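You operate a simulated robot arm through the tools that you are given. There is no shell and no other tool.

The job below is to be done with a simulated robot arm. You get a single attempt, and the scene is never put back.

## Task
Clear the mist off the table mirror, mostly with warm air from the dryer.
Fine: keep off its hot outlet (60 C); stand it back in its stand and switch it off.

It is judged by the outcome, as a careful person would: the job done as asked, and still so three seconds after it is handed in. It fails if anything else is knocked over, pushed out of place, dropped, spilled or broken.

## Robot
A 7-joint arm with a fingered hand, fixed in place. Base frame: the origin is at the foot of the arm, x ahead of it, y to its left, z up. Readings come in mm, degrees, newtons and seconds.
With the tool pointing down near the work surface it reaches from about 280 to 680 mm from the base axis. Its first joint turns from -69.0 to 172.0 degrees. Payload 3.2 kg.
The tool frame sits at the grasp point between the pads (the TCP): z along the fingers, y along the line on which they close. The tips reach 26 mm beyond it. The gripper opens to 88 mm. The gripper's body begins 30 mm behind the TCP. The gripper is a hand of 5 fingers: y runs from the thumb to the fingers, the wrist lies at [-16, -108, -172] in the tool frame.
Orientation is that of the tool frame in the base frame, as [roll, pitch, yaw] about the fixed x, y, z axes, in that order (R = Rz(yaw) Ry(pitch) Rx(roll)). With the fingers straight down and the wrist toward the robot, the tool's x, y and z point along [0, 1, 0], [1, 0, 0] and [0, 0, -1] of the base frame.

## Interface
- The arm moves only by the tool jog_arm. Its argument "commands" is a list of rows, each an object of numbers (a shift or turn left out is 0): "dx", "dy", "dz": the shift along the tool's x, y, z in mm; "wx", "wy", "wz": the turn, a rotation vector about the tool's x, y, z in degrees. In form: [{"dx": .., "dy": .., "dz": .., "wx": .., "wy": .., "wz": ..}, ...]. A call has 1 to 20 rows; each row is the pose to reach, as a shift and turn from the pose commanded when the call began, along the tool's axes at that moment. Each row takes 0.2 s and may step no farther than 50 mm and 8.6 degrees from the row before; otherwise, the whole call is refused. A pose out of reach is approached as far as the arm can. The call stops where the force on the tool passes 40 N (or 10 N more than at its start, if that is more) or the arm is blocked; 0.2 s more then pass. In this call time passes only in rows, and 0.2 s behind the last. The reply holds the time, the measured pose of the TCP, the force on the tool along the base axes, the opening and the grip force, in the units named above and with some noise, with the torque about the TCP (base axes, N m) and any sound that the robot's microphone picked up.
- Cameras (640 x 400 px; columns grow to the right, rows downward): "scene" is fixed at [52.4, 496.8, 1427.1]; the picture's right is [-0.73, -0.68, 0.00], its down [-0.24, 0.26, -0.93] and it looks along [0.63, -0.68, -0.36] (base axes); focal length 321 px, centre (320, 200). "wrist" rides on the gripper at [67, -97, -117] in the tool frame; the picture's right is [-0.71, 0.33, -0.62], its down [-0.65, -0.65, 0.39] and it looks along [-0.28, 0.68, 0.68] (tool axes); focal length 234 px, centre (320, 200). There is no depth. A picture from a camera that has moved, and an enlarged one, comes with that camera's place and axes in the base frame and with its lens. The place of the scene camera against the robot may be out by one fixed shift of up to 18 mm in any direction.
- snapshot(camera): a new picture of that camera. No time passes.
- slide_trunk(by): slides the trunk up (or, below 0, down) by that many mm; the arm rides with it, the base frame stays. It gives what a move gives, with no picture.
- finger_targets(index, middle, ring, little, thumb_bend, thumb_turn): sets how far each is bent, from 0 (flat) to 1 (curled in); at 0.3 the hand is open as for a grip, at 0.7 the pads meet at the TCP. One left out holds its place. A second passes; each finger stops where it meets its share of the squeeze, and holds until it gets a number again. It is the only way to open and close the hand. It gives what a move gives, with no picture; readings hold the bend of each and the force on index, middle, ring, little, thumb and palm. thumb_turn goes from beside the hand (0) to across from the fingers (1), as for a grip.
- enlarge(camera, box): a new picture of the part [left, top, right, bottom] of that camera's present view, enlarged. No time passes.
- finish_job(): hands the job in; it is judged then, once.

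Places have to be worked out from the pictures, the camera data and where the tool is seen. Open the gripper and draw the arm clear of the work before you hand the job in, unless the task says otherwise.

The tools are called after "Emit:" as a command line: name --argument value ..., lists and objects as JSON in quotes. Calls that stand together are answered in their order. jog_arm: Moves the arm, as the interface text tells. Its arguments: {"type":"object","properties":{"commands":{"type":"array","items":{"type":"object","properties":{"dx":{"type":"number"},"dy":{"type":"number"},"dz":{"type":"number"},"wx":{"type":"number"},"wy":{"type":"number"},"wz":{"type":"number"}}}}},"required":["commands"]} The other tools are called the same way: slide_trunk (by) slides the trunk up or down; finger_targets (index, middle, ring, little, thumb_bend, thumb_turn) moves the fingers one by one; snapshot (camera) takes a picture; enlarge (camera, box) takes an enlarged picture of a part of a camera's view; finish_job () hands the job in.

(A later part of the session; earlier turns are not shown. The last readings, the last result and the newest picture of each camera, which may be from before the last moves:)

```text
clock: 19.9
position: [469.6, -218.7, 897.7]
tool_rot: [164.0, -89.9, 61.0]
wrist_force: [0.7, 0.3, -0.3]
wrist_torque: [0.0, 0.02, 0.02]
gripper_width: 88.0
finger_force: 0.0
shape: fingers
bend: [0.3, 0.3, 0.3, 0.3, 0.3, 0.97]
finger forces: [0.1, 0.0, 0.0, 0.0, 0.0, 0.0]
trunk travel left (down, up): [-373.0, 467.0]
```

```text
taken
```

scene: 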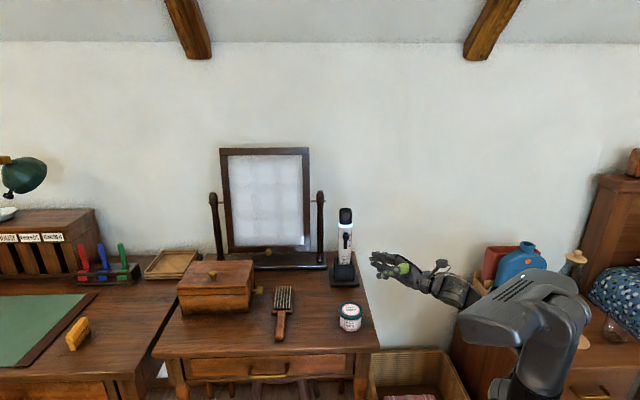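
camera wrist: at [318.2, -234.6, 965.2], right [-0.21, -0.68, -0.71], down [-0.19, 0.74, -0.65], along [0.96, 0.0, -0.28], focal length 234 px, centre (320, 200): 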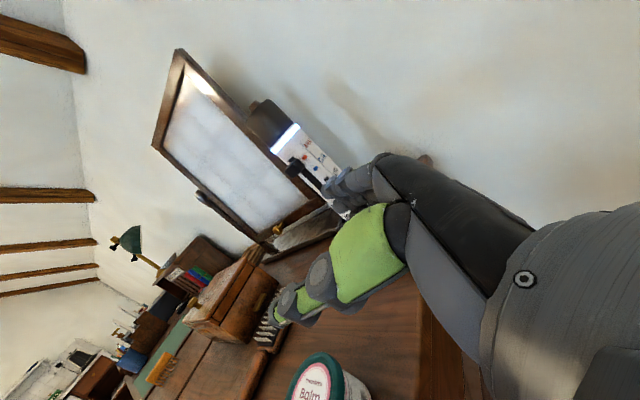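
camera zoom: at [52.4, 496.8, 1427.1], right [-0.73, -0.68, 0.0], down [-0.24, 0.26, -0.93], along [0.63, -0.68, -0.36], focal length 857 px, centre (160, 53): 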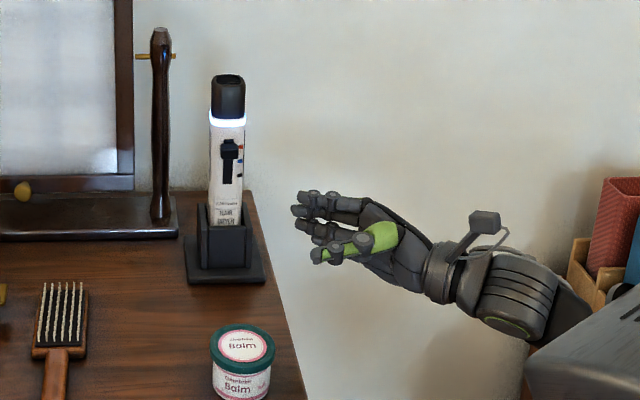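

The hand is open at 88 mm with the thumb opposed, and the dryer is still running on WARM. I move to a pre-grip pose right of the dryer, with the fingers lined up behind it and the thumb in front, at z≈876 so the thumb lies below the knob.

Emit:
jog_arm --commands '[{"dy": 25, "dx": -4}, {"dy": 50, "dx": -8}, {"dy": 75, "dx": -12}, {"dy": 100, "dx": -16}, {"dy": 120, "dx": -20}, {"dy": 134, "dx": -22}]'

Emit:
enlarge --camera "scene" --box '[300, 190, 420, 310]'

Emit:
snapshot --camera "wrist"

Emit:
snapshot --camera "scene"

```text
clock: 21.4
position: [564.8, -315.4, 875.0]
tool_rot: [-177.6, -89.9, 42.5]
wrist_force: [-1.1, 1.0, -0.6]
wrist_torque: [0.03, 0.04, 0.0]
gripper_width: 88.1
finger_force: 0.1
shape: fingers
bend: [0.3, 0.3, 0.3, 0.3, 0.3, 0.97]
finger forces: [0.1, 0.1, 0.0, 0.0, 0.0, 0.0]
trunk travel left (down, up): [-373.0, 467.0]
```

```text
3.33 times, centred on (360, 250) of scene
camera zoom: at [52.4, 496.8, 1427.1], right [-0.73, -0.68, 0.0], down [-0.24, 0.26, -0.93], along [0.63, -0.68, -0.36], focal length 1071 px, centre (187, 33)
```

zoom: 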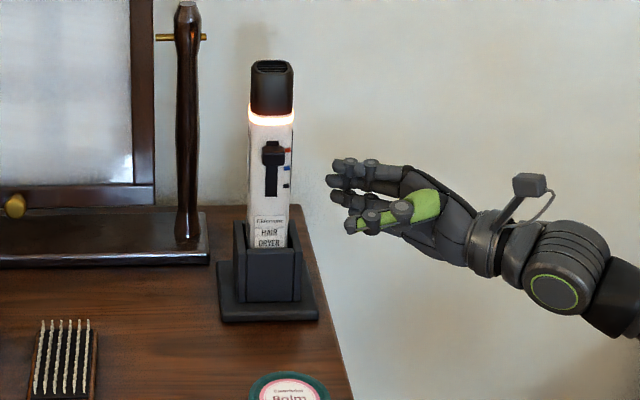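

```text
taken
camera wrist: at [414.1, -330.3, 941.8], right [-0.21, -0.68, -0.71], down [-0.19, 0.74, -0.65], along [0.96, 0.0, -0.28], focal length 234 px, centre (320, 200)
```

wrist: 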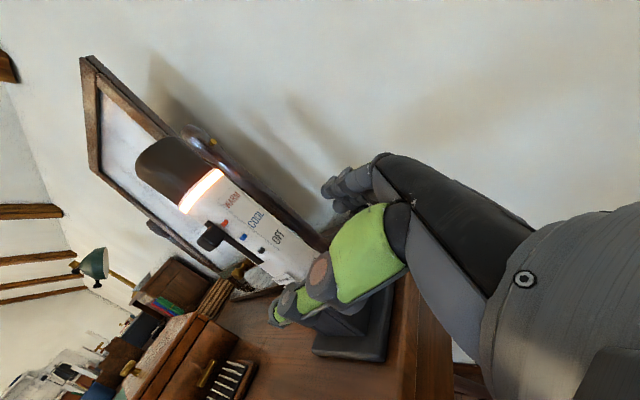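

```text
taken
```

scene: 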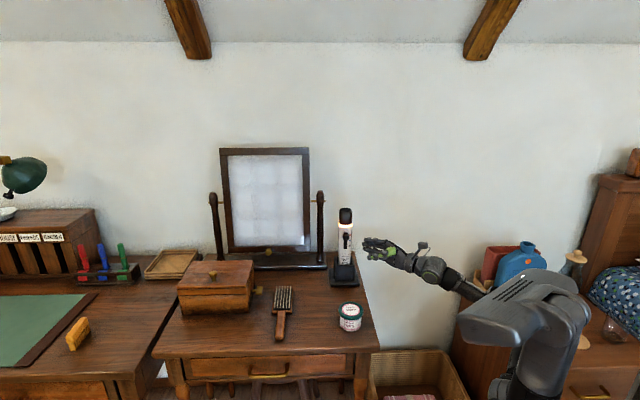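

The ring now glows orange, so the dryer is heating. I zoom in to check that the dryer is centred between thumb and fingers before moving in.

Emit:
enlarge --camera "wrist" --box '[180, 140, 400, 360]'

Emit:
enlarge --camera "scene" --box '[325, 215, 395, 285]'

```text
1.82 times, centred on (290, 250) of wrist
camera zoom: at [414.1, -330.3, 941.8], right [-0.21, -0.68, -0.71], down [-0.19, 0.74, -0.65], along [0.96, 0.0, -0.28], focal length 426 px, centre (374, 109)
```

zoom: 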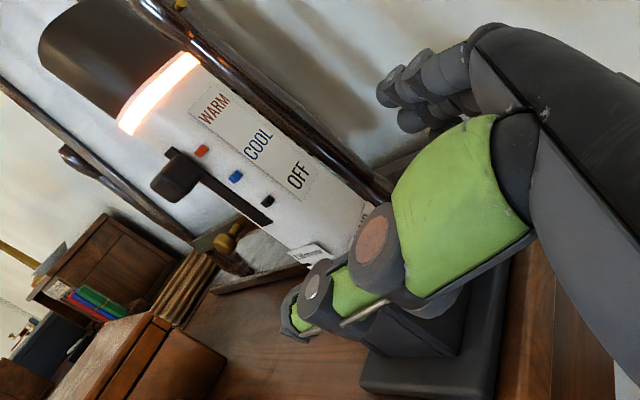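

```text
5.71 times, centred on (360, 250) of scene
camera zoom: at [52.4, 496.8, 1427.1], right [-0.73, -0.68, 0.0], down [-0.24, 0.26, -0.93], along [0.63, -0.68, -0.36], focal length 1836 px, centre (91, -86)
```

zoom: 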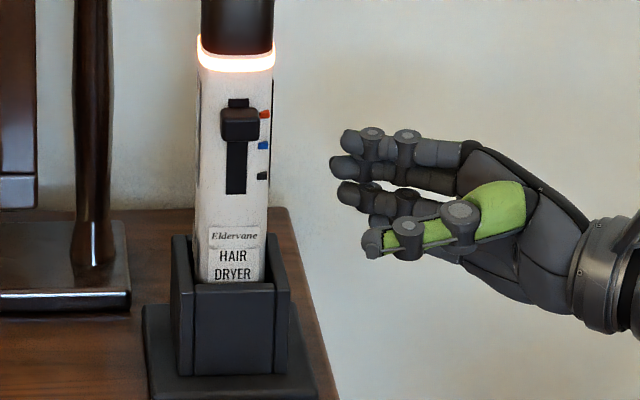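

Triangulating the body's front-right edge puts the dryer about 43 × 36 mm, with its axis near (638, -261), a bit deeper than I first thought. I shift 14 mm back and 10 mm up, then advance 55 mm and look before closing in.

Emit:
jog_arm --commands '[{"dy": 13.6, "dx": 10}, {"dy": 13.6, "dx": 10, "dz": 20}, {"dy": 13.6, "dx": 10, "dz": 40}, {"dy": 13.6, "dx": 10, "dz": 55}]'

Emit:
enlarge --camera "wrist" --box '[180, 140, 400, 360]'

Emit:
enlarge --camera "scene" --box '[325, 215, 395, 285]'

```text
clock: 22.4
position: [615.0, -286.0, 885.4]
tool_rot: [-128.8, -89.9, -6.2]
wrist_force: [0.3, -0.3, 0.7]
wrist_torque: [0.0, 0.02, 0.0]
gripper_width: 87.9
finger_force: 0.1
shape: fingers
bend: [0.3, 0.3, 0.3, 0.3, 0.3, 0.97]
finger forces: [0.0, 0.0, 0.0, 0.1, 0.1, 0.1]
trunk travel left (down, up): [-373.0, 467.0]
```

```text
1.82 times, centred on (290, 250) of wrist
camera zoom: at [463.1, -301.2, 951.8], right [-0.21, -0.68, -0.71], down [-0.19, 0.74, -0.65], along [0.96, 0.0, -0.28], focal length 426 px, centre (374, 109)
```

zoom: 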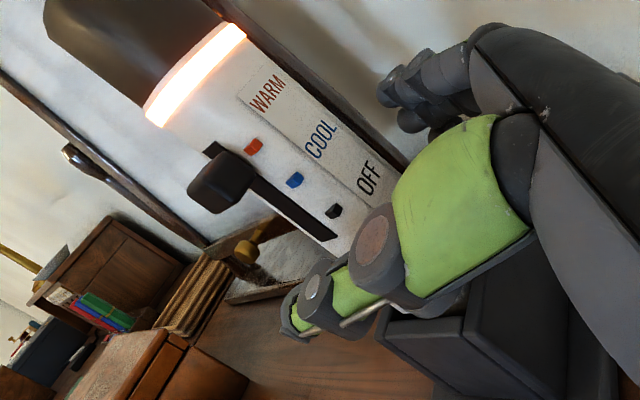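

```text
5.71 times, centred on (360, 250) of scene
camera zoom: at [52.4, 496.8, 1427.1], right [-0.73, -0.68, 0.0], down [-0.24, 0.26, -0.93], along [0.63, -0.68, -0.36], focal length 1836 px, centre (91, -86)
```

zoom: 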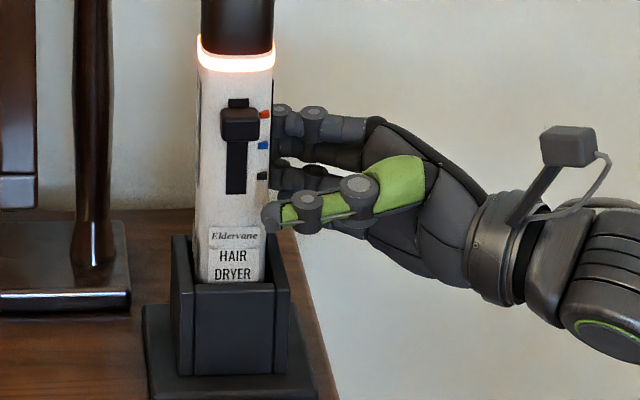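

The fingers are going behind the body and the thumb in front, clear of the stand and below the knob. I advance the remaining ~32 mm in small steps.

Emit:
jog_arm --commands '[{"dz": 8}, {"dz": 16}, {"dz": 22}, {"dz": 27}, {"dz": 32}]'

Emit:
enlarge --camera "wrist" --box '[180, 140, 400, 360]'

Emit:
enlarge --camera "scene" --box '[325, 215, 395, 285]'

```text
clock: 23.6
position: [636.1, -264.8, 885.3]
tool_rot: [-177.7, -89.7, 42.7]
wrist_force: [-0.2, -0.6, 0.5]
wrist_torque: [-0.01, -0.02, -0.04]
gripper_width: 88.2
finger_force: 0.1
shape: fingers
bend: [0.3, 0.3, 0.3, 0.3, 0.3, 0.97]
finger forces: [0.0, 0.0, 0.0, 0.0, 0.0, 0.1]
trunk travel left (down, up): [-373.0, 467.0]
```

```text
1.82 times, centred on (290, 250) of wrist
camera zoom: at [485.4, -279.2, 952.4], right [-0.21, -0.68, -0.71], down [-0.19, 0.74, -0.65], along [0.96, 0.0, -0.28], focal length 426 px, centre (374, 109)
```

zoom: 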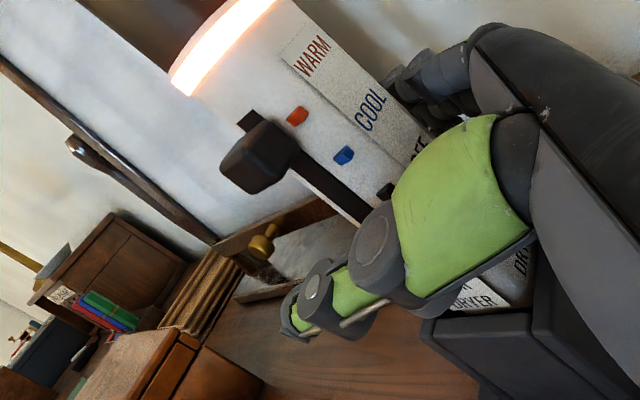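

```text
5.71 times, centred on (360, 250) of scene
camera zoom: at [52.4, 496.8, 1427.1], right [-0.73, -0.68, 0.0], down [-0.24, 0.26, -0.93], along [0.63, -0.68, -0.36], focal length 1836 px, centre (91, -86)
```

zoom: 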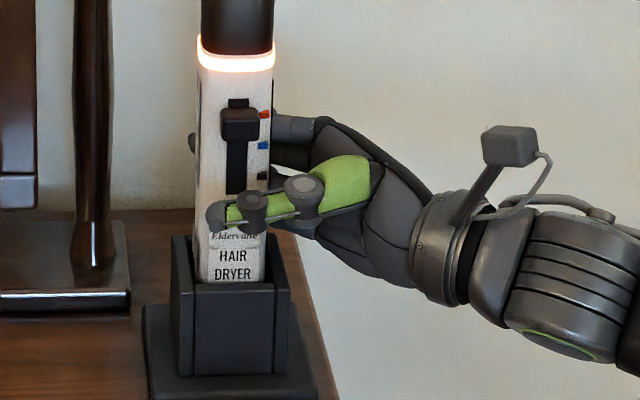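

The thumb is in front and the fingers behind, with no contact yet. I close in two stages, first to nearly touching and then to a firm hold.

Emit:
finger_targets --index 0.5 --middle 0.5 --ring 0.5 --little 0.5 --thumb_bend 0.5

Emit:
enlarge --camera "wrist" --box '[180, 140, 400, 360]'

Emit:
enlarge --camera "scene" --box '[325, 215, 395, 285]'

```text
clock: 24.6
position: [636.6, -266.2, 885.5]
tool_rot: [-127.4, -89.8, -7.7]
wrist_force: [2.4, -3.3, 0.6]
wrist_torque: [-0.13, -0.08, 0.07]
gripper_width: 47.0
finger_force: 2.6
shape: fingers
bend: [0.49, 0.5, 0.5, 0.49, 0.5, 1.0]
finger forces: [1.3, 0.0, 0.0, 3.3, 0.2, 0.0]
trunk travel left (down, up): [-373.0, 467.0]
```

```text
1.82 times, centred on (290, 250) of wrist
camera zoom: at [485.7, -279.9, 952.0], right [-0.21, -0.68, -0.71], down [-0.19, 0.74, -0.65], along [0.96, 0.0, -0.28], focal length 426 px, centre (374, 109)
```

zoom: 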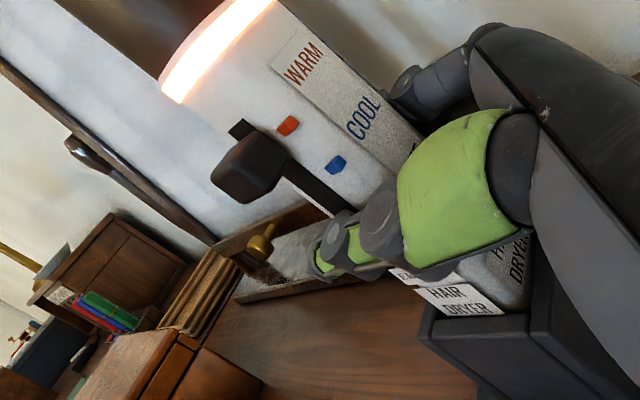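

```text
5.71 times, centred on (360, 250) of scene
camera zoom: at [52.4, 496.8, 1427.1], right [-0.73, -0.68, 0.0], down [-0.24, 0.26, -0.93], along [0.63, -0.68, -0.36], focal length 1836 px, centre (91, -86)
```

zoom: 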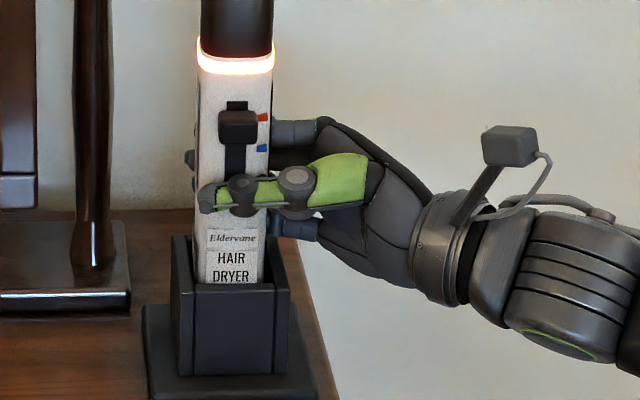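

The fingers touch the back first and press the dryer lightly forward. I shift the hand 2 mm back to balance this, then close the grip.

Emit:
jog_arm --commands '[{"dy": 2}]'

Emit:
finger_targets --index 0.62 --middle 0.62 --ring 0.62 --little 0.62 --thumb_bend 0.62

Emit:
enlarge --camera "wrist" --box '[180, 140, 400, 360]'

Emit:
enlarge --camera "scene" --box '[325, 200, 405, 290]'

```text
clock: 24.9
position: [637.6, -265.5, 884.7]
tool_rot: [-154.7, -89.8, 19.7]
wrist_force: [1.0, -0.9, 0.8]
wrist_torque: [-0.04, -0.02, 0.04]
gripper_width: 46.9
finger_force: 2.0
shape: fingers
bend: [0.5, 0.5, 0.5, 0.49, 0.5, 1.0]
finger forces: [0.7, 0.0, 0.0, 1.5, 0.8, 0.0]
trunk travel left (down, up): [-373.0, 467.0]
```

```text
clock: 25.9
position: [638.6, -267.7, 885.0]
tool_rot: [-154.7, -89.8, 19.7]
wrist_force: [10.7, -8.1, 5.4]
wrist_torque: [-0.53, -0.54, 0.12]
gripper_width: 44.5
finger_force: 24.0
shape: fingers
bend: [0.55, 0.56, 0.56, 0.55, 0.51, 1.0]
finger forces: [8.0, 4.3, 4.1, 14.3, 17.6, 0.0]
trunk travel left (down, up): [-373.0, 467.0]
```

```text
1.82 times, centred on (290, 250) of wrist
camera zoom: at [487.5, -282.4, 951.7], right [-0.21, -0.68, -0.71], down [-0.19, 0.74, -0.65], along [0.96, 0.0, -0.28], focal length 426 px, centre (374, 109)
```

zoom: 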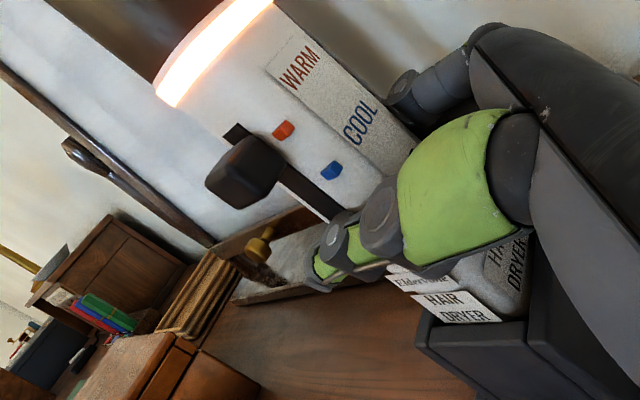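

```text
4.44 times, centred on (365, 245) of scene
camera zoom: at [52.4, 496.8, 1427.1], right [-0.73, -0.68, 0.0], down [-0.24, 0.26, -0.93], along [0.63, -0.68, -0.36], focal length 1428 px, centre (120, 0)
```

zoom: 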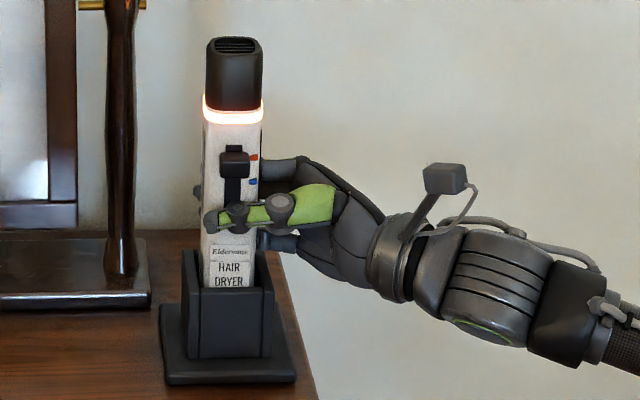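

It is gripped at 24 N, but the cup takes about 13 N because the hand still pushes the dryer forwards. I shift the hand back a little to relieve that before lifting.

Emit:
jog_arm --commands '[{"dy": 1}, {"dy": 2}]'

Emit:
enlarge --camera "scene" --box '[320, 245, 370, 295]'

```text
clock: 26.6
position: [639.7, -268.5, 885.1]
tool_rot: [-163.3, -90.0, 28.4]
wrist_force: [5.2, -5.2, 2.1]
wrist_torque: [-0.45, -0.42, 0.08]
gripper_width: 44.4
finger_force: 23.4
shape: fingers
bend: [0.55, 0.57, 0.56, 0.55, 0.51, 1.0]
finger forces: [7.1, 4.0, 3.5, 11.8, 19.4, 0.0]
trunk travel left (down, up): [-373.0, 467.0]
```

```text
8.00 times, centred on (345, 270) of scene
camera zoom: at [52.4, 496.8, 1427.1], right [-0.73, -0.68, 0.0], down [-0.24, 0.26, -0.93], along [0.63, -0.68, -0.36], focal length 2571 px, centre (120, -360)
```

zoom: 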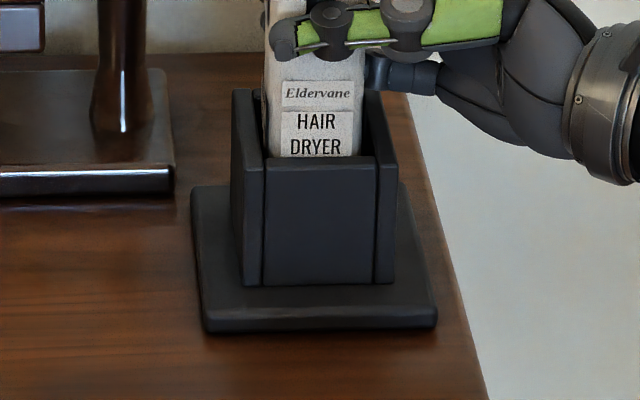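

The stand has not moved and the side load has halved. One more small shift follows, then I check again.

Emit:
jog_arm --commands '[{"dy": 1}, {"dy": 2}]'

```text
clock: 27.1
position: [640.7, -268.5, 884.9]
tool_rot: [-161.5, -89.9, 26.4]
wrist_force: [1.4, -3.6, 1.5]
wrist_torque: [-0.33, -0.26, 0.03]
gripper_width: 44.6
finger_force: 21.4
shape: fingers
bend: [0.56, 0.57, 0.57, 0.56, 0.5, 0.99]
finger forces: [6.8, 3.6, 3.0, 9.4, 20.5, 0.1]
trunk travel left (down, up): [-373.0, 467.0]
```

The grip is balanced, with the fingers at 23 N against the thumb at 20 N. I lift 15 mm straight up to test the hold.

Emit:
jog_arm --commands '[{"dx": 4}, {"dx": 8}, {"dx": 12}, {"dx": 15}]'

Emit:
enlarge --camera "scene" --box '[325, 200, 405, 290]'

```text
clock: 28.1
position: [642.3, -268.3, 898.5]
tool_rot: [-129.0, -89.8, -6.1]
wrist_force: [1.4, -2.2, -4.7]
wrist_torque: [-0.22, -0.25, 0.02]
gripper_width: 44.5
finger_force: 21.2
shape: fingers
bend: [0.56, 0.57, 0.57, 0.57, 0.5, 1.0]
finger forces: [7.3, 3.7, 3.0, 8.8, 20.2, 0.1]
trunk travel left (down, up): [-373.0, 467.0]
```

```text
4.44 times, centred on (365, 245) of scene
camera zoom: at [52.4, 496.8, 1427.1], right [-0.73, -0.68, 0.0], down [-0.24, 0.26, -0.93], along [0.63, -0.68, -0.36], focal length 1428 px, centre (120, 0)
```

zoom: 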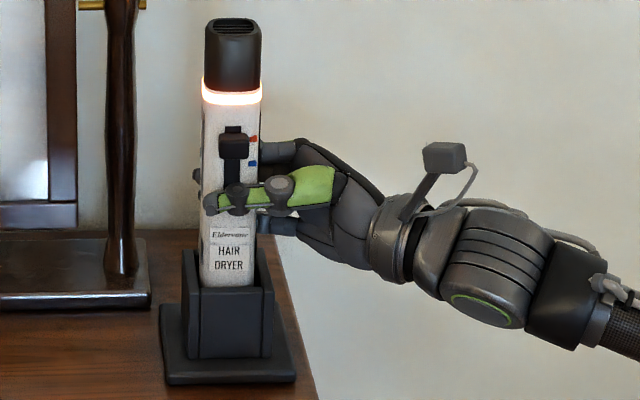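

The dryer comes up cleanly, at about 5 N of weight. I lift another 90 mm with the trunk so it leaves the cup vertically.

Emit:
slide_trunk --by 90

Emit:
snapshot --camera "scene"

Emit:
enlarge --camera "scene" --box '[310, 160, 410, 290]'

Emit:
snapshot --camera "wrist"

```text
clock: 29.4
position: [642.3, -269.3, 988.9]
tool_rot: [-141.3, -89.8, 6.2]
wrist_force: [0.6, 0.3, -4.2]
wrist_torque: [-0.05, -0.01, -0.03]
gripper_width: 44.5
finger_force: 19.8
shape: fingers
bend: [0.55, 0.58, 0.58, 0.59, 0.5, 0.99]
finger forces: [8.8, 3.3, 2.6, 5.2, 19.5, 0.1]
trunk travel left (down, up): [-463.0, 377.0]
```

```text
taken
```

scene: 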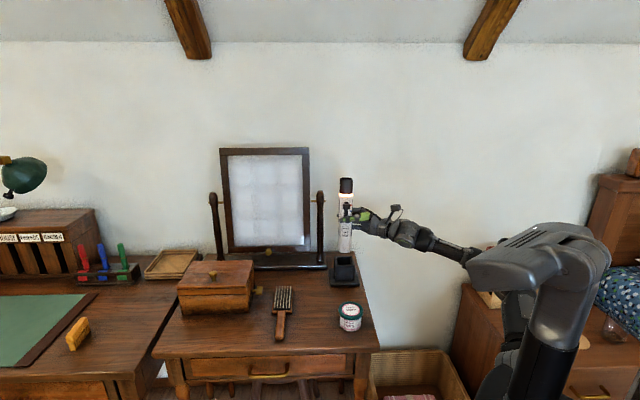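

```text
3.08 times, centred on (360, 225) of scene
camera zoom: at [52.4, 496.8, 1427.1], right [-0.73, -0.68, 0.0], down [-0.24, 0.26, -0.93], along [0.63, -0.68, -0.36], focal length 989 px, centre (197, 123)
```

zoom: 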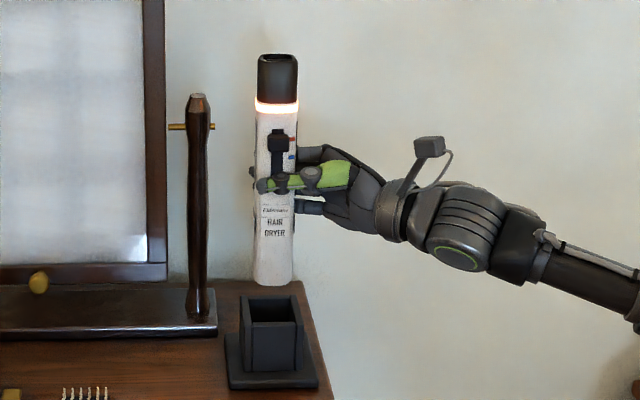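

```text
taken
camera wrist: at [489.9, -284.2, 1056.1], right [-0.21, -0.68, -0.71], down [-0.19, 0.74, -0.65], along [0.96, 0.0, -0.28], focal length 234 px, centre (320, 200)
```

wrist: 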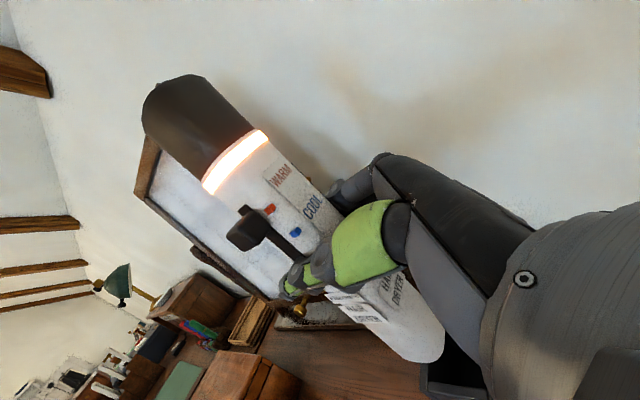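

The dryer is held upright above its stand, warm and steady. I now locate the mirror accurately using both cameras before turning the dryer towards it.

Emit:
enlarge --camera "wrist" --box '[110, 110, 350, 350]'

Emit:
enlarge --camera "scene" --box '[200, 140, 340, 280]'

```text
1.67 times, centred on (230, 230) of wrist
camera zoom: at [489.9, -284.2, 1056.1], right [-0.21, -0.68, -0.71], down [-0.19, 0.74, -0.65], along [0.96, 0.0, -0.28], focal length 390 px, centre (470, 150)
```

zoom: 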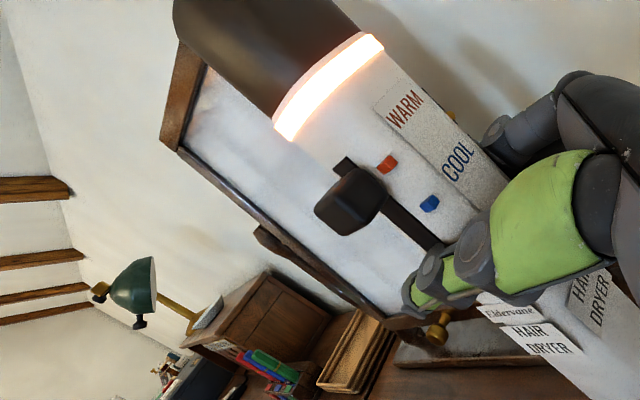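

```text
2.86 times, centred on (270, 210) of scene
camera zoom: at [52.4, 496.8, 1427.1], right [-0.73, -0.68, 0.0], down [-0.24, 0.26, -0.93], along [0.63, -0.68, -0.36], focal length 918 px, centre (463, 171)
```

zoom: 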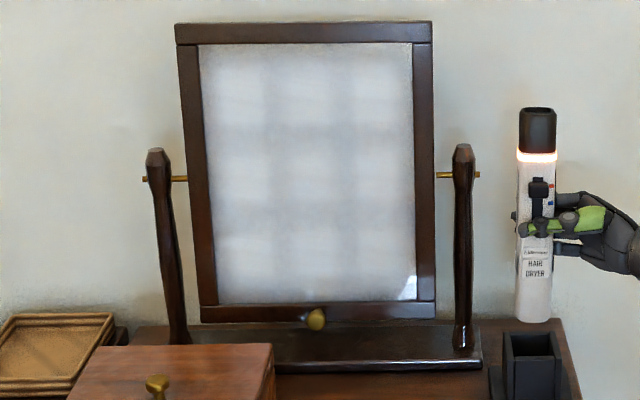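

The mirror's glass is roughly e1 402–652 (along its width), z 850–1165, at depth m≈715–740, tilted slightly back. I draw the dryer back towards the front at this height, clear of everything, before turning it.

Emit:
jog_arm --commands '[{"dy": -30}, {"dy": -65}, {"dy": -100}, {"dy": -135}, {"dy": -160}, {"dy": -180}]'

Emit:
snapshot --camera "scene"

```text
clock: 30.8
position: [512.9, -142.2, 990.4]
tool_rot: [-160.9, -89.9, 25.8]
wrist_force: [-0.1, -0.1, -4.4]
wrist_torque: [-0.02, 0.02, 0.03]
gripper_width: 44.6
finger_force: 20.2
shape: fingers
bend: [0.55, 0.58, 0.58, 0.59, 0.5, 0.99]
finger forces: [8.9, 3.4, 2.4, 4.8, 19.3, 0.0]
trunk travel left (down, up): [-463.0, 377.0]
```

```text
taken
```

scene: 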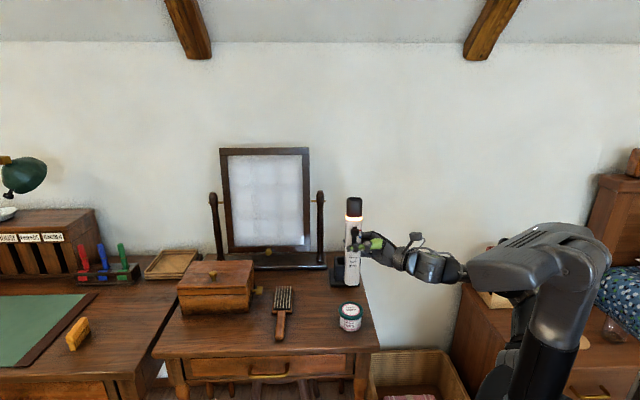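

I tilt the dryer towards the mirror about the hand's z axis, first 45°, while moving left along the mirror.

Emit:
jog_arm --commands '[{"wz": 7.5, "dz": 10}, {"wz": 15, "dz": 20}, {"wz": 22.5, "dz": 30}, {"wz": 30, "dz": 40}, {"wz": 37.5, "dz": 50}, {"wz": 45, "dz": 60}]'

Emit:
snapshot --camera "scene"

Emit:
snapshot --camera "wrist"

```text
clock: 32.2
position: [556.3, -98.9, 989.4]
tool_rot: [-90.2, -44.8, -45.0]
wrist_force: [-0.3, -0.5, -4.3]
wrist_torque: [-0.01, 0.04, 0.01]
gripper_width: 44.3
finger_force: 19.2
shape: fingers
bend: [0.55, 0.58, 0.58, 0.59, 0.51, 0.99]
finger forces: [9.4, 3.6, 2.4, 4.8, 17.1, 0.0]
trunk travel left (down, up): [-463.0, 377.0]
```

```text
taken
```

scene: 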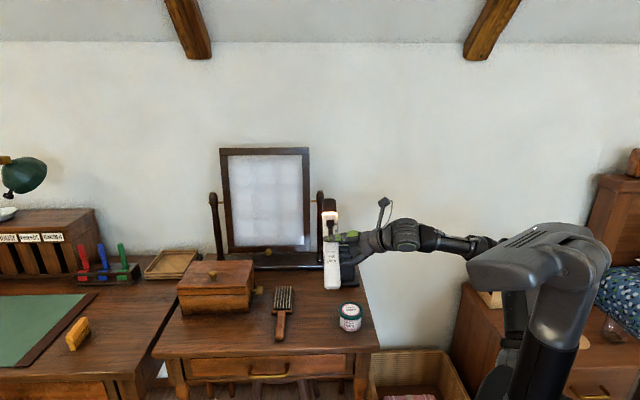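

```text
taken
camera wrist: at [458.8, -167.8, 1105.6], right [-0.63, -0.25, -0.73], down [-0.38, 0.93, 0.01], along [0.68, 0.28, -0.68], focal length 234 px, centre (320, 200)
```

wrist: 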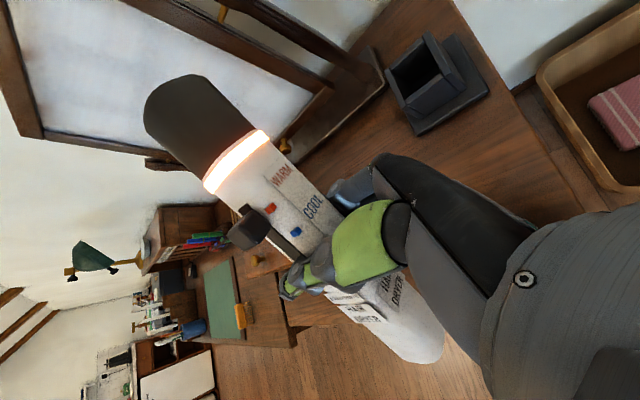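

This works well. I complete the turn to horizontal and move on to the right part of the glass.

Emit:
jog_arm --commands '[{"wz": 7.5, "dz": 16}, {"wz": 15, "dz": 32}, {"wz": 22.5, "dz": 48}, {"wz": 30, "dz": 64}, {"wz": 37.5, "dz": 80}, {"wz": 43, "dz": 100}]'

Emit:
snapshot --camera "scene"

Emit:
snapshot --camera "wrist"

Emit:
enlarge --camera "scene" --box '[200, 140, 380, 300]'

```text
clock: 33.6
position: [627.3, -27.1, 988.8]
tool_rot: [-90.1, -1.8, -45.0]
wrist_force: [-1.5, 0.3, -4.4]
wrist_torque: [-0.02, -0.03, 0.01]
gripper_width: 43.9
finger_force: 18.9
shape: fingers
bend: [0.55, 0.58, 0.58, 0.59, 0.51, 0.98]
finger forces: [10.1, 3.9, 2.4, 4.5, 16.8, 0.0]
trunk travel left (down, up): [-463.0, 377.0]
```

```text
taken
```

scene: 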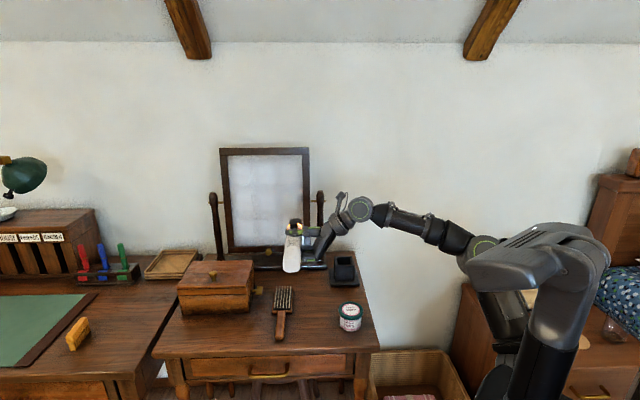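

```text
taken
camera wrist: at [589.8, -155.8, 1089.2], right [-0.93, 0.05, -0.35], down [-0.2, 0.75, 0.63], along [0.3, 0.66, -0.69], focal length 234 px, centre (320, 200)
```

wrist: 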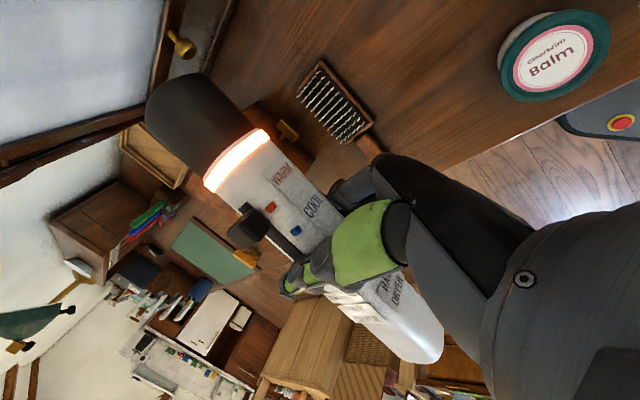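

```text
2.50 times, centred on (290, 220) of scene
camera zoom: at [52.4, 496.8, 1427.1], right [-0.73, -0.68, 0.0], down [-0.24, 0.26, -0.93], along [0.63, -0.68, -0.36], focal length 804 px, centre (395, 150)
```

zoom: 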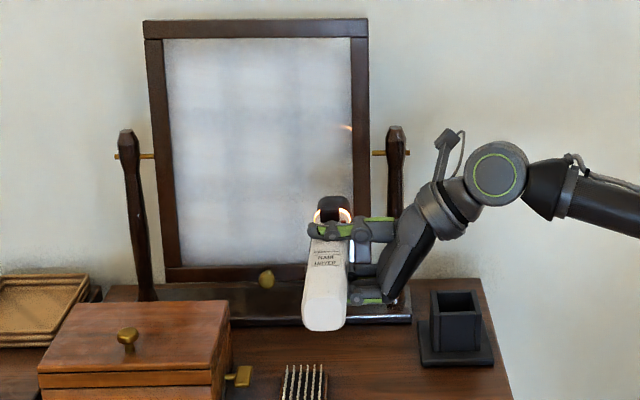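

The dryer now points horizontally at the right part of the glass, about 150 mm away. I hold for a couple of seconds and look at the effect.

Emit:
jog_arm --commands '[{"dx": 0}, {"dx": 0}, {"dx": 0}, {"dx": 0}, {"dx": 0}, {"dx": 0}, {"dx": 0}, {"dx": 0}, {"dx": 0}, {"dx": 0}]'

Emit:
enlarge --camera "scene" --box '[200, 140, 380, 300]'

```text
clock: 35.8
position: [625.9, -27.7, 989.8]
tool_rot: [-90.1, -1.9, -45.1]
wrist_force: [-0.4, 0.1, -3.9]
wrist_torque: [-0.02, 0.04, 0.01]
gripper_width: 44.3
finger_force: 18.5
shape: fingers
bend: [0.55, 0.58, 0.58, 0.59, 0.51, 0.98]
finger forces: [9.9, 3.9, 2.6, 4.5, 16.7, 0.0]
trunk travel left (down, up): [-463.0, 377.0]
```

```text
2.50 times, centred on (290, 220) of scene
camera zoom: at [52.4, 496.8, 1427.1], right [-0.73, -0.68, 0.0], down [-0.24, 0.26, -0.93], along [0.63, -0.68, -0.36], focal length 804 px, centre (395, 150)
```

zoom: 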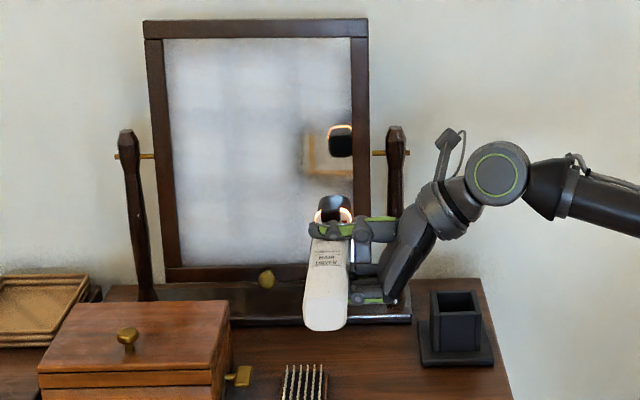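

The warm air clears a spot about 70 mm wide in roughly 3 s. I now sweep slowly, at 25 mm/s, up this right-hand column.

Emit:
jog_arm --commands '[{"dy": -5}, {"dy": -10}, {"dy": -15}, {"dy": -20}, {"dy": -25}, {"dy": -30}, {"dy": -35}, {"dy": -40}, {"dy": -45}, {"dy": -50}, {"dy": -55}, {"dy": -60}, {"dy": -65}, {"dy": -70}, {"dy": -75}, {"dy": -80}, {"dy": -85}, {"dy": -90}, {"dy": -95}, {"dy": -100}]'

Emit:
jog_arm --commands '[{"dy": -4}, {"dy": -8}, {"dy": -12}, {"dy": -16}, {"dy": -20}, {"dy": -24}, {"dy": -28}, {"dy": -32}, {"dy": -36}, {"dy": -40}, {"dy": -44}, {"dy": -48}, {"dy": -48}, {"dy": -48}, {"dy": -48}]'

Emit:
enlarge --camera "scene" --box '[200, 130, 380, 290]'

Emit:
snapshot --camera "scene"

```text
clock: 40.0
position: [626.6, -25.9, 1090.1]
tool_rot: [-90.2, -2.0, -45.1]
wrist_force: [-0.1, -0.2, -3.6]
wrist_torque: [-0.05, 0.04, 0.04]
gripper_width: 44.0
finger_force: 18.6
shape: fingers
bend: [0.55, 0.58, 0.58, 0.59, 0.51, 0.98]
finger forces: [10.0, 3.9, 2.4, 4.4, 16.6, 0.1]
trunk travel left (down, up): [-463.0, 377.0]
```

```text
clock: 43.2
position: [602.5, -22.6, 1115.9]
tool_rot: [-90.1, -2.0, -45.0]
wrist_force: [0.0, 0.4, -4.2]
wrist_torque: [0.0, 0.05, -0.02]
gripper_width: 44.4
finger_force: 19.1
shape: fingers
bend: [0.55, 0.58, 0.58, 0.59, 0.51, 0.98]
finger forces: [10.1, 3.9, 2.6, 4.3, 16.7, 0.0]
out of reach, approached as far as the arm can: row 2, 3, 4, 5, 6, 7, 8, 9, 10, 11, 12, 13, 14, 15
trunk travel left (down, up): [-463.0, 377.0]
```

```text
2.50 times, centred on (290, 210) of scene
camera zoom: at [52.4, 496.8, 1427.1], right [-0.73, -0.68, 0.0], down [-0.24, 0.26, -0.93], along [0.63, -0.68, -0.36], focal length 804 px, centre (395, 175)
```

zoom: 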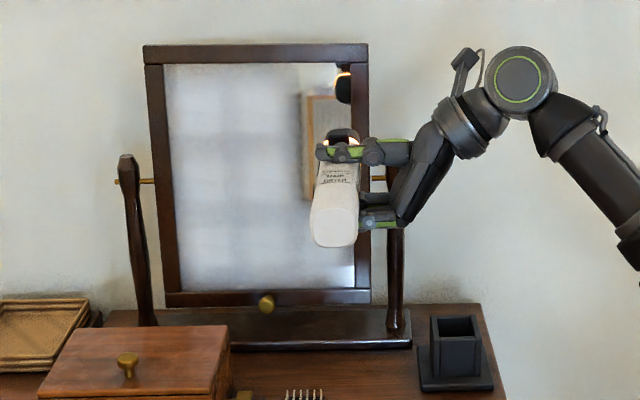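

```text
taken
```

scene: 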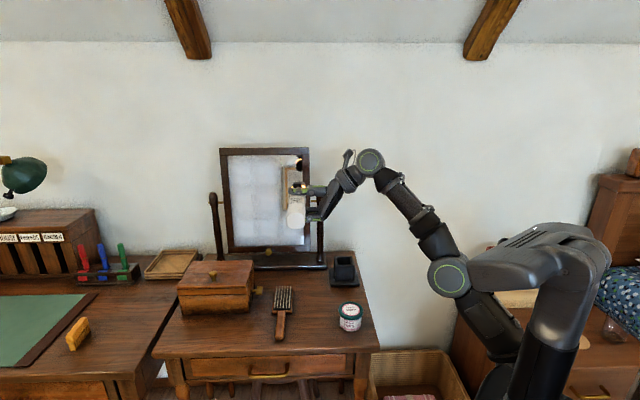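

The right column is clearing nicely, and the arm has reached its upper limit at this trunk height. I sweep down through the next column, about 65 mm to the left, before raising the trunk.

Emit:
jog_arm --commands '[{"dz": 20, "dx": 6, "dy": 2}, {"dz": 40, "dx": 12, "dy": 5}, {"dz": 60, "dx": 20, "dy": 10}, {"dz": 65, "dx": 20, "dy": 15}, {"dz": 65, "dx": 20, "dy": 20}, {"dz": 65, "dx": 20, "dy": 25}, {"dz": 65, "dx": 20, "dy": 30}, {"dz": 65, "dx": 20, "dy": 35}, {"dz": 65, "dx": 20, "dy": 40}, {"dz": 65, "dx": 20, "dy": 45}, {"dz": 65, "dx": 20, "dy": 50}, {"dz": 65, "dx": 20, "dy": 55}, {"dz": 65, "dx": 20, "dy": 60}, {"dz": 65, "dx": 20, "dy": 66}, {"dz": 65, "dx": 20, "dy": 72}, {"dz": 65, "dx": 20, "dy": 78}, {"dz": 65, "dx": 20, "dy": 84}, {"dz": 65, "dx": 20, "dy": 90}, {"dz": 65, "dx": 20, "dy": 96}, {"dz": 65, "dx": 20, "dy": 102}]'

Emit:
snapshot --camera "scene"

Emit:
enlarge --camera "scene" --box '[200, 130, 380, 290]'

```text
clock: 47.4
position: [665.2, 8.1, 1015.2]
tool_rot: [-90.1, -2.0, -45.0]
wrist_force: [0.2, -0.5, -4.8]
wrist_torque: [-0.02, 0.01, -0.07]
gripper_width: 44.3
finger_force: 19.2
shape: fingers
bend: [0.55, 0.58, 0.58, 0.59, 0.51, 0.98]
finger forces: [10.3, 3.9, 2.4, 4.2, 16.6, 0.0]
out of reach, approached as far as the arm can: row 1, 2, 3, 4, 5, 6, 7, 8, 9, 10, 11, 12, 13, 14, 15, 16
trunk travel left (down, up): [-463.0, 377.0]
```

```text
taken
```

scene: 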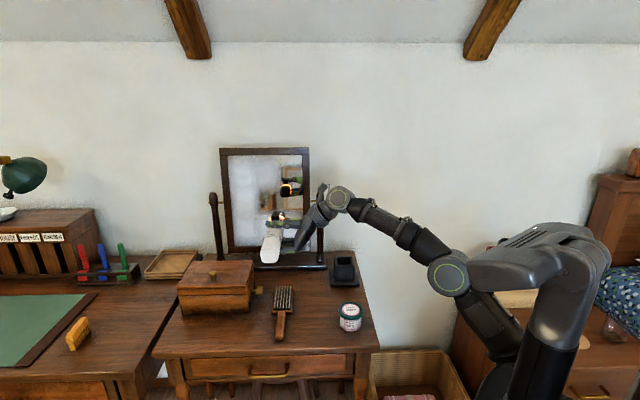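

```text
2.50 times, centred on (290, 210) of scene
camera zoom: at [52.4, 496.8, 1427.1], right [-0.73, -0.68, 0.0], down [-0.24, 0.26, -0.93], along [0.63, -0.68, -0.36], focal length 804 px, centre (395, 175)
```

zoom: 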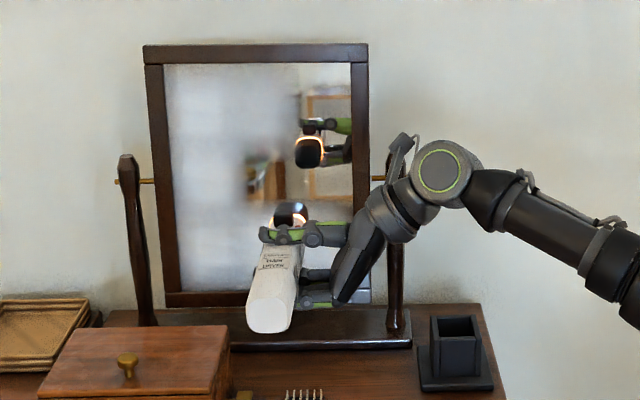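

The air clears both columns where it passes. I raise the trunk 130 mm so the arm is better placed for the upper half, and continue there.

Emit:
slide_trunk --by 130

Emit:
jog_arm --commands '[{"dz": 2, "dy": 0}, {"dz": 4}, {"dz": 6}, {"dz": 8}, {"dz": 10}, {"dz": 15}, {"dz": 20}, {"dz": 25}, {"dz": 30}, {"dz": 35}, {"dz": 40}, {"dz": 45}, {"dz": 50}, {"dz": 55}, {"dz": 60}, {"dz": 65}, {"dz": 70}, {"dz": 75}, {"dz": 80}, {"dz": 85}]'

Emit:
snapshot --camera "scene"

Emit:
enlarge --camera "scene" --box '[200, 130, 380, 290]'

```text
clock: 49.0
position: [666.8, 6.6, 1144.6]
tool_rot: [-90.2, -2.0, -45.0]
wrist_force: [0.5, -0.8, -5.1]
wrist_torque: [-0.01, 0.0, -0.01]
gripper_width: 44.1
finger_force: 19.3
shape: fingers
bend: [0.55, 0.58, 0.58, 0.59, 0.51, 0.98]
finger forces: [10.2, 3.9, 2.5, 4.1, 16.4, 0.0]
trunk travel left (down, up): [-593.0, 247.0]
```

```text
clock: 53.2
position: [678.9, 48.6, 1129.2]
tool_rot: [-90.1, -1.9, -44.9]
wrist_force: [-0.7, 0.2, -4.7]
wrist_torque: [-0.04, -0.03, -0.02]
gripper_width: 44.1
finger_force: 19.0
shape: fingers
bend: [0.55, 0.58, 0.58, 0.59, 0.51, 0.98]
finger forces: [10.3, 3.9, 2.5, 4.1, 16.5, 0.0]
out of reach, approached as far as the arm can: row 7, 8, 9, 10, 11, 12, 13, 14, 15, 16, 17, 18, 19, 20
trunk travel left (down, up): [-593.0, 247.0]
```

```text
taken
```

scene: 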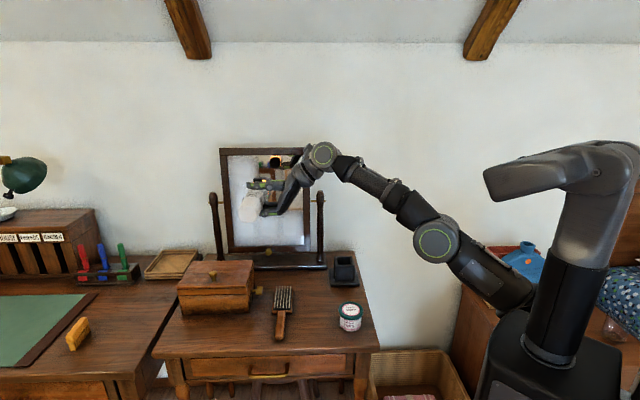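

```text
2.50 times, centred on (290, 210) of scene
camera zoom: at [52.4, 496.8, 1427.1], right [-0.73, -0.68, 0.0], down [-0.24, 0.26, -0.93], along [0.63, -0.68, -0.36], focal length 804 px, centre (395, 175)
```

zoom: 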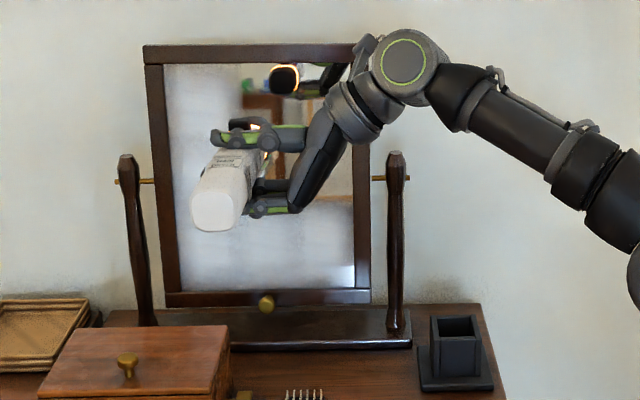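

The arm is near full stretch here, at E≈514. I raise the trunk further and bring the hand back down, so that it can reach the left part.

Emit:
slide_trunk --by 100

Emit:
jog_arm --commands '[{"dy": 20}, {"dy": 40}, {"dy": 60}, {"dy": 80}, {"dy": 90}, {"dy": 90, "dz": 10}, {"dy": 90, "dz": 20}, {"dy": 90, "dz": 30}, {"dy": 90, "dz": 40}, {"dy": 90, "dz": 50}, {"dy": 90, "dz": 60}, {"dy": 90, "dz": 70}]'

Emit:
snapshot --camera "scene"

Emit:
enlarge --camera "scene" --box '[200, 130, 380, 290]'

```text
clock: 54.5
position: [680.3, 47.8, 1229.7]
tool_rot: [-90.1, -1.9, -45.0]
wrist_force: [0.1, 0.4, -4.0]
wrist_torque: [-0.01, 0.0, -0.03]
gripper_width: 44.5
finger_force: 18.2
shape: fingers
bend: [0.55, 0.58, 0.58, 0.59, 0.51, 0.98]
finger forces: [10.3, 3.8, 2.5, 4.1, 16.5, 0.1]
trunk travel left (down, up): [-693.0, 147.0]
```

```text
clock: 57.1
position: [712.9, 90.2, 1132.2]
tool_rot: [-90.1, -2.1, -44.9]
wrist_force: [0.2, 0.6, -3.4]
wrist_torque: [-0.03, 0.04, 0.0]
gripper_width: 44.5
finger_force: 18.2
shape: fingers
bend: [0.55, 0.58, 0.58, 0.59, 0.51, 0.98]
finger forces: [10.3, 3.8, 2.5, 4.0, 16.3, 0.0]
out of reach, approached as far as the arm can: row 10, 11, 12
trunk travel left (down, up): [-693.0, 147.0]
```

```text
taken
```

scene: 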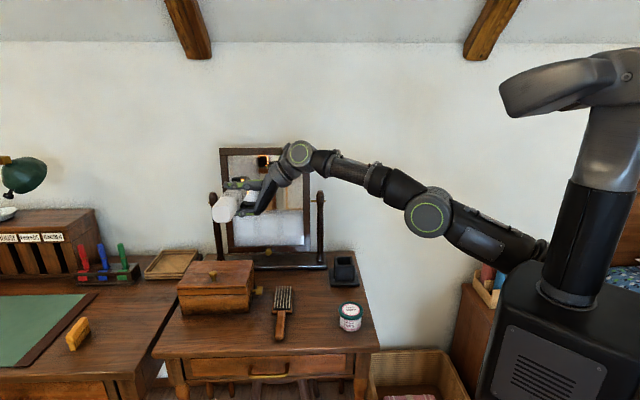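

```text
2.50 times, centred on (290, 210) of scene
camera zoom: at [52.4, 496.8, 1427.1], right [-0.73, -0.68, 0.0], down [-0.24, 0.26, -0.93], along [0.63, -0.68, -0.36], focal length 804 px, centre (395, 175)
```

zoom: 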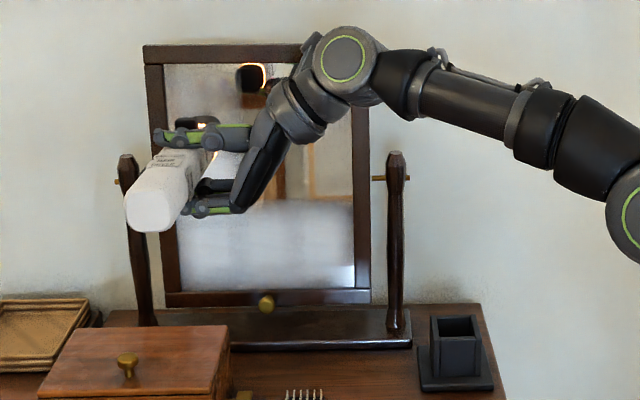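

Raising the trunk helps: the dryer now covers the left part, at E≈568. I sweep slowly down here, working a little further left as the reach allows.

Emit:
jog_arm --commands '[{"dy": 2}, {"dy": 4}, {"dy": 8}, {"dy": 12}, {"dy": 16}, {"dy": 20}, {"dy": 24}, {"dy": 28, "dz": 3}, {"dy": 32, "dz": 6}, {"dy": 36, "dz": 9}, {"dy": 40, "dz": 12}, {"dy": 44, "dz": 15}, {"dy": 48, "dz": 18}, {"dy": 52, "dz": 21}, {"dy": 56, "dz": 24}, {"dy": 60, "dz": 27}, {"dy": 64, "dz": 30}, {"dy": 68, "dz": 30}, {"dy": 72, "dz": 30}, {"dy": 76, "dz": 30}]'

Emit:
enlarge --camera "scene" --box '[200, 130, 380, 290]'

Emit:
snapshot --camera "wrist"

```text
clock: 61.3
position: [726.7, 109.3, 1053.1]
tool_rot: [-90.2, -1.9, -45.1]
wrist_force: [0.6, 0.8, -4.1]
wrist_torque: [0.0, 0.02, -0.02]
gripper_width: 43.8
finger_force: 18.5
shape: fingers
bend: [0.55, 0.58, 0.58, 0.59, 0.51, 0.98]
finger forces: [10.4, 3.8, 2.3, 3.9, 16.4, 0.1]
out of reach, approached as far as the arm can: row 15, 16, 17, 18, 19, 20
trunk travel left (down, up): [-693.0, 147.0]
```

```text
2.50 times, centred on (290, 210) of scene
camera zoom: at [52.4, 496.8, 1427.1], right [-0.73, -0.68, 0.0], down [-0.24, 0.26, -0.93], along [0.63, -0.68, -0.36], focal length 804 px, centre (395, 175)
```

zoom: 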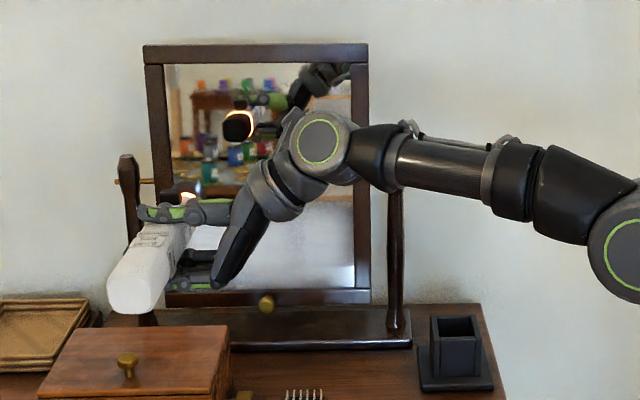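

```text
taken
camera wrist: at [690.2, -19.6, 1153.8], right [-0.93, 0.05, -0.35], down [-0.2, 0.75, 0.63], along [0.3, 0.66, -0.69], focal length 234 px, centre (320, 200)
```

wrist: 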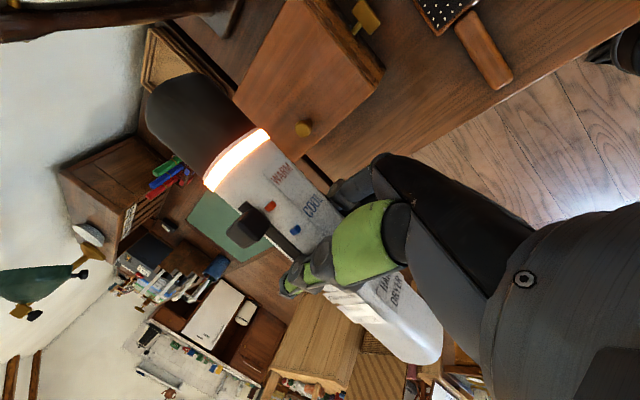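

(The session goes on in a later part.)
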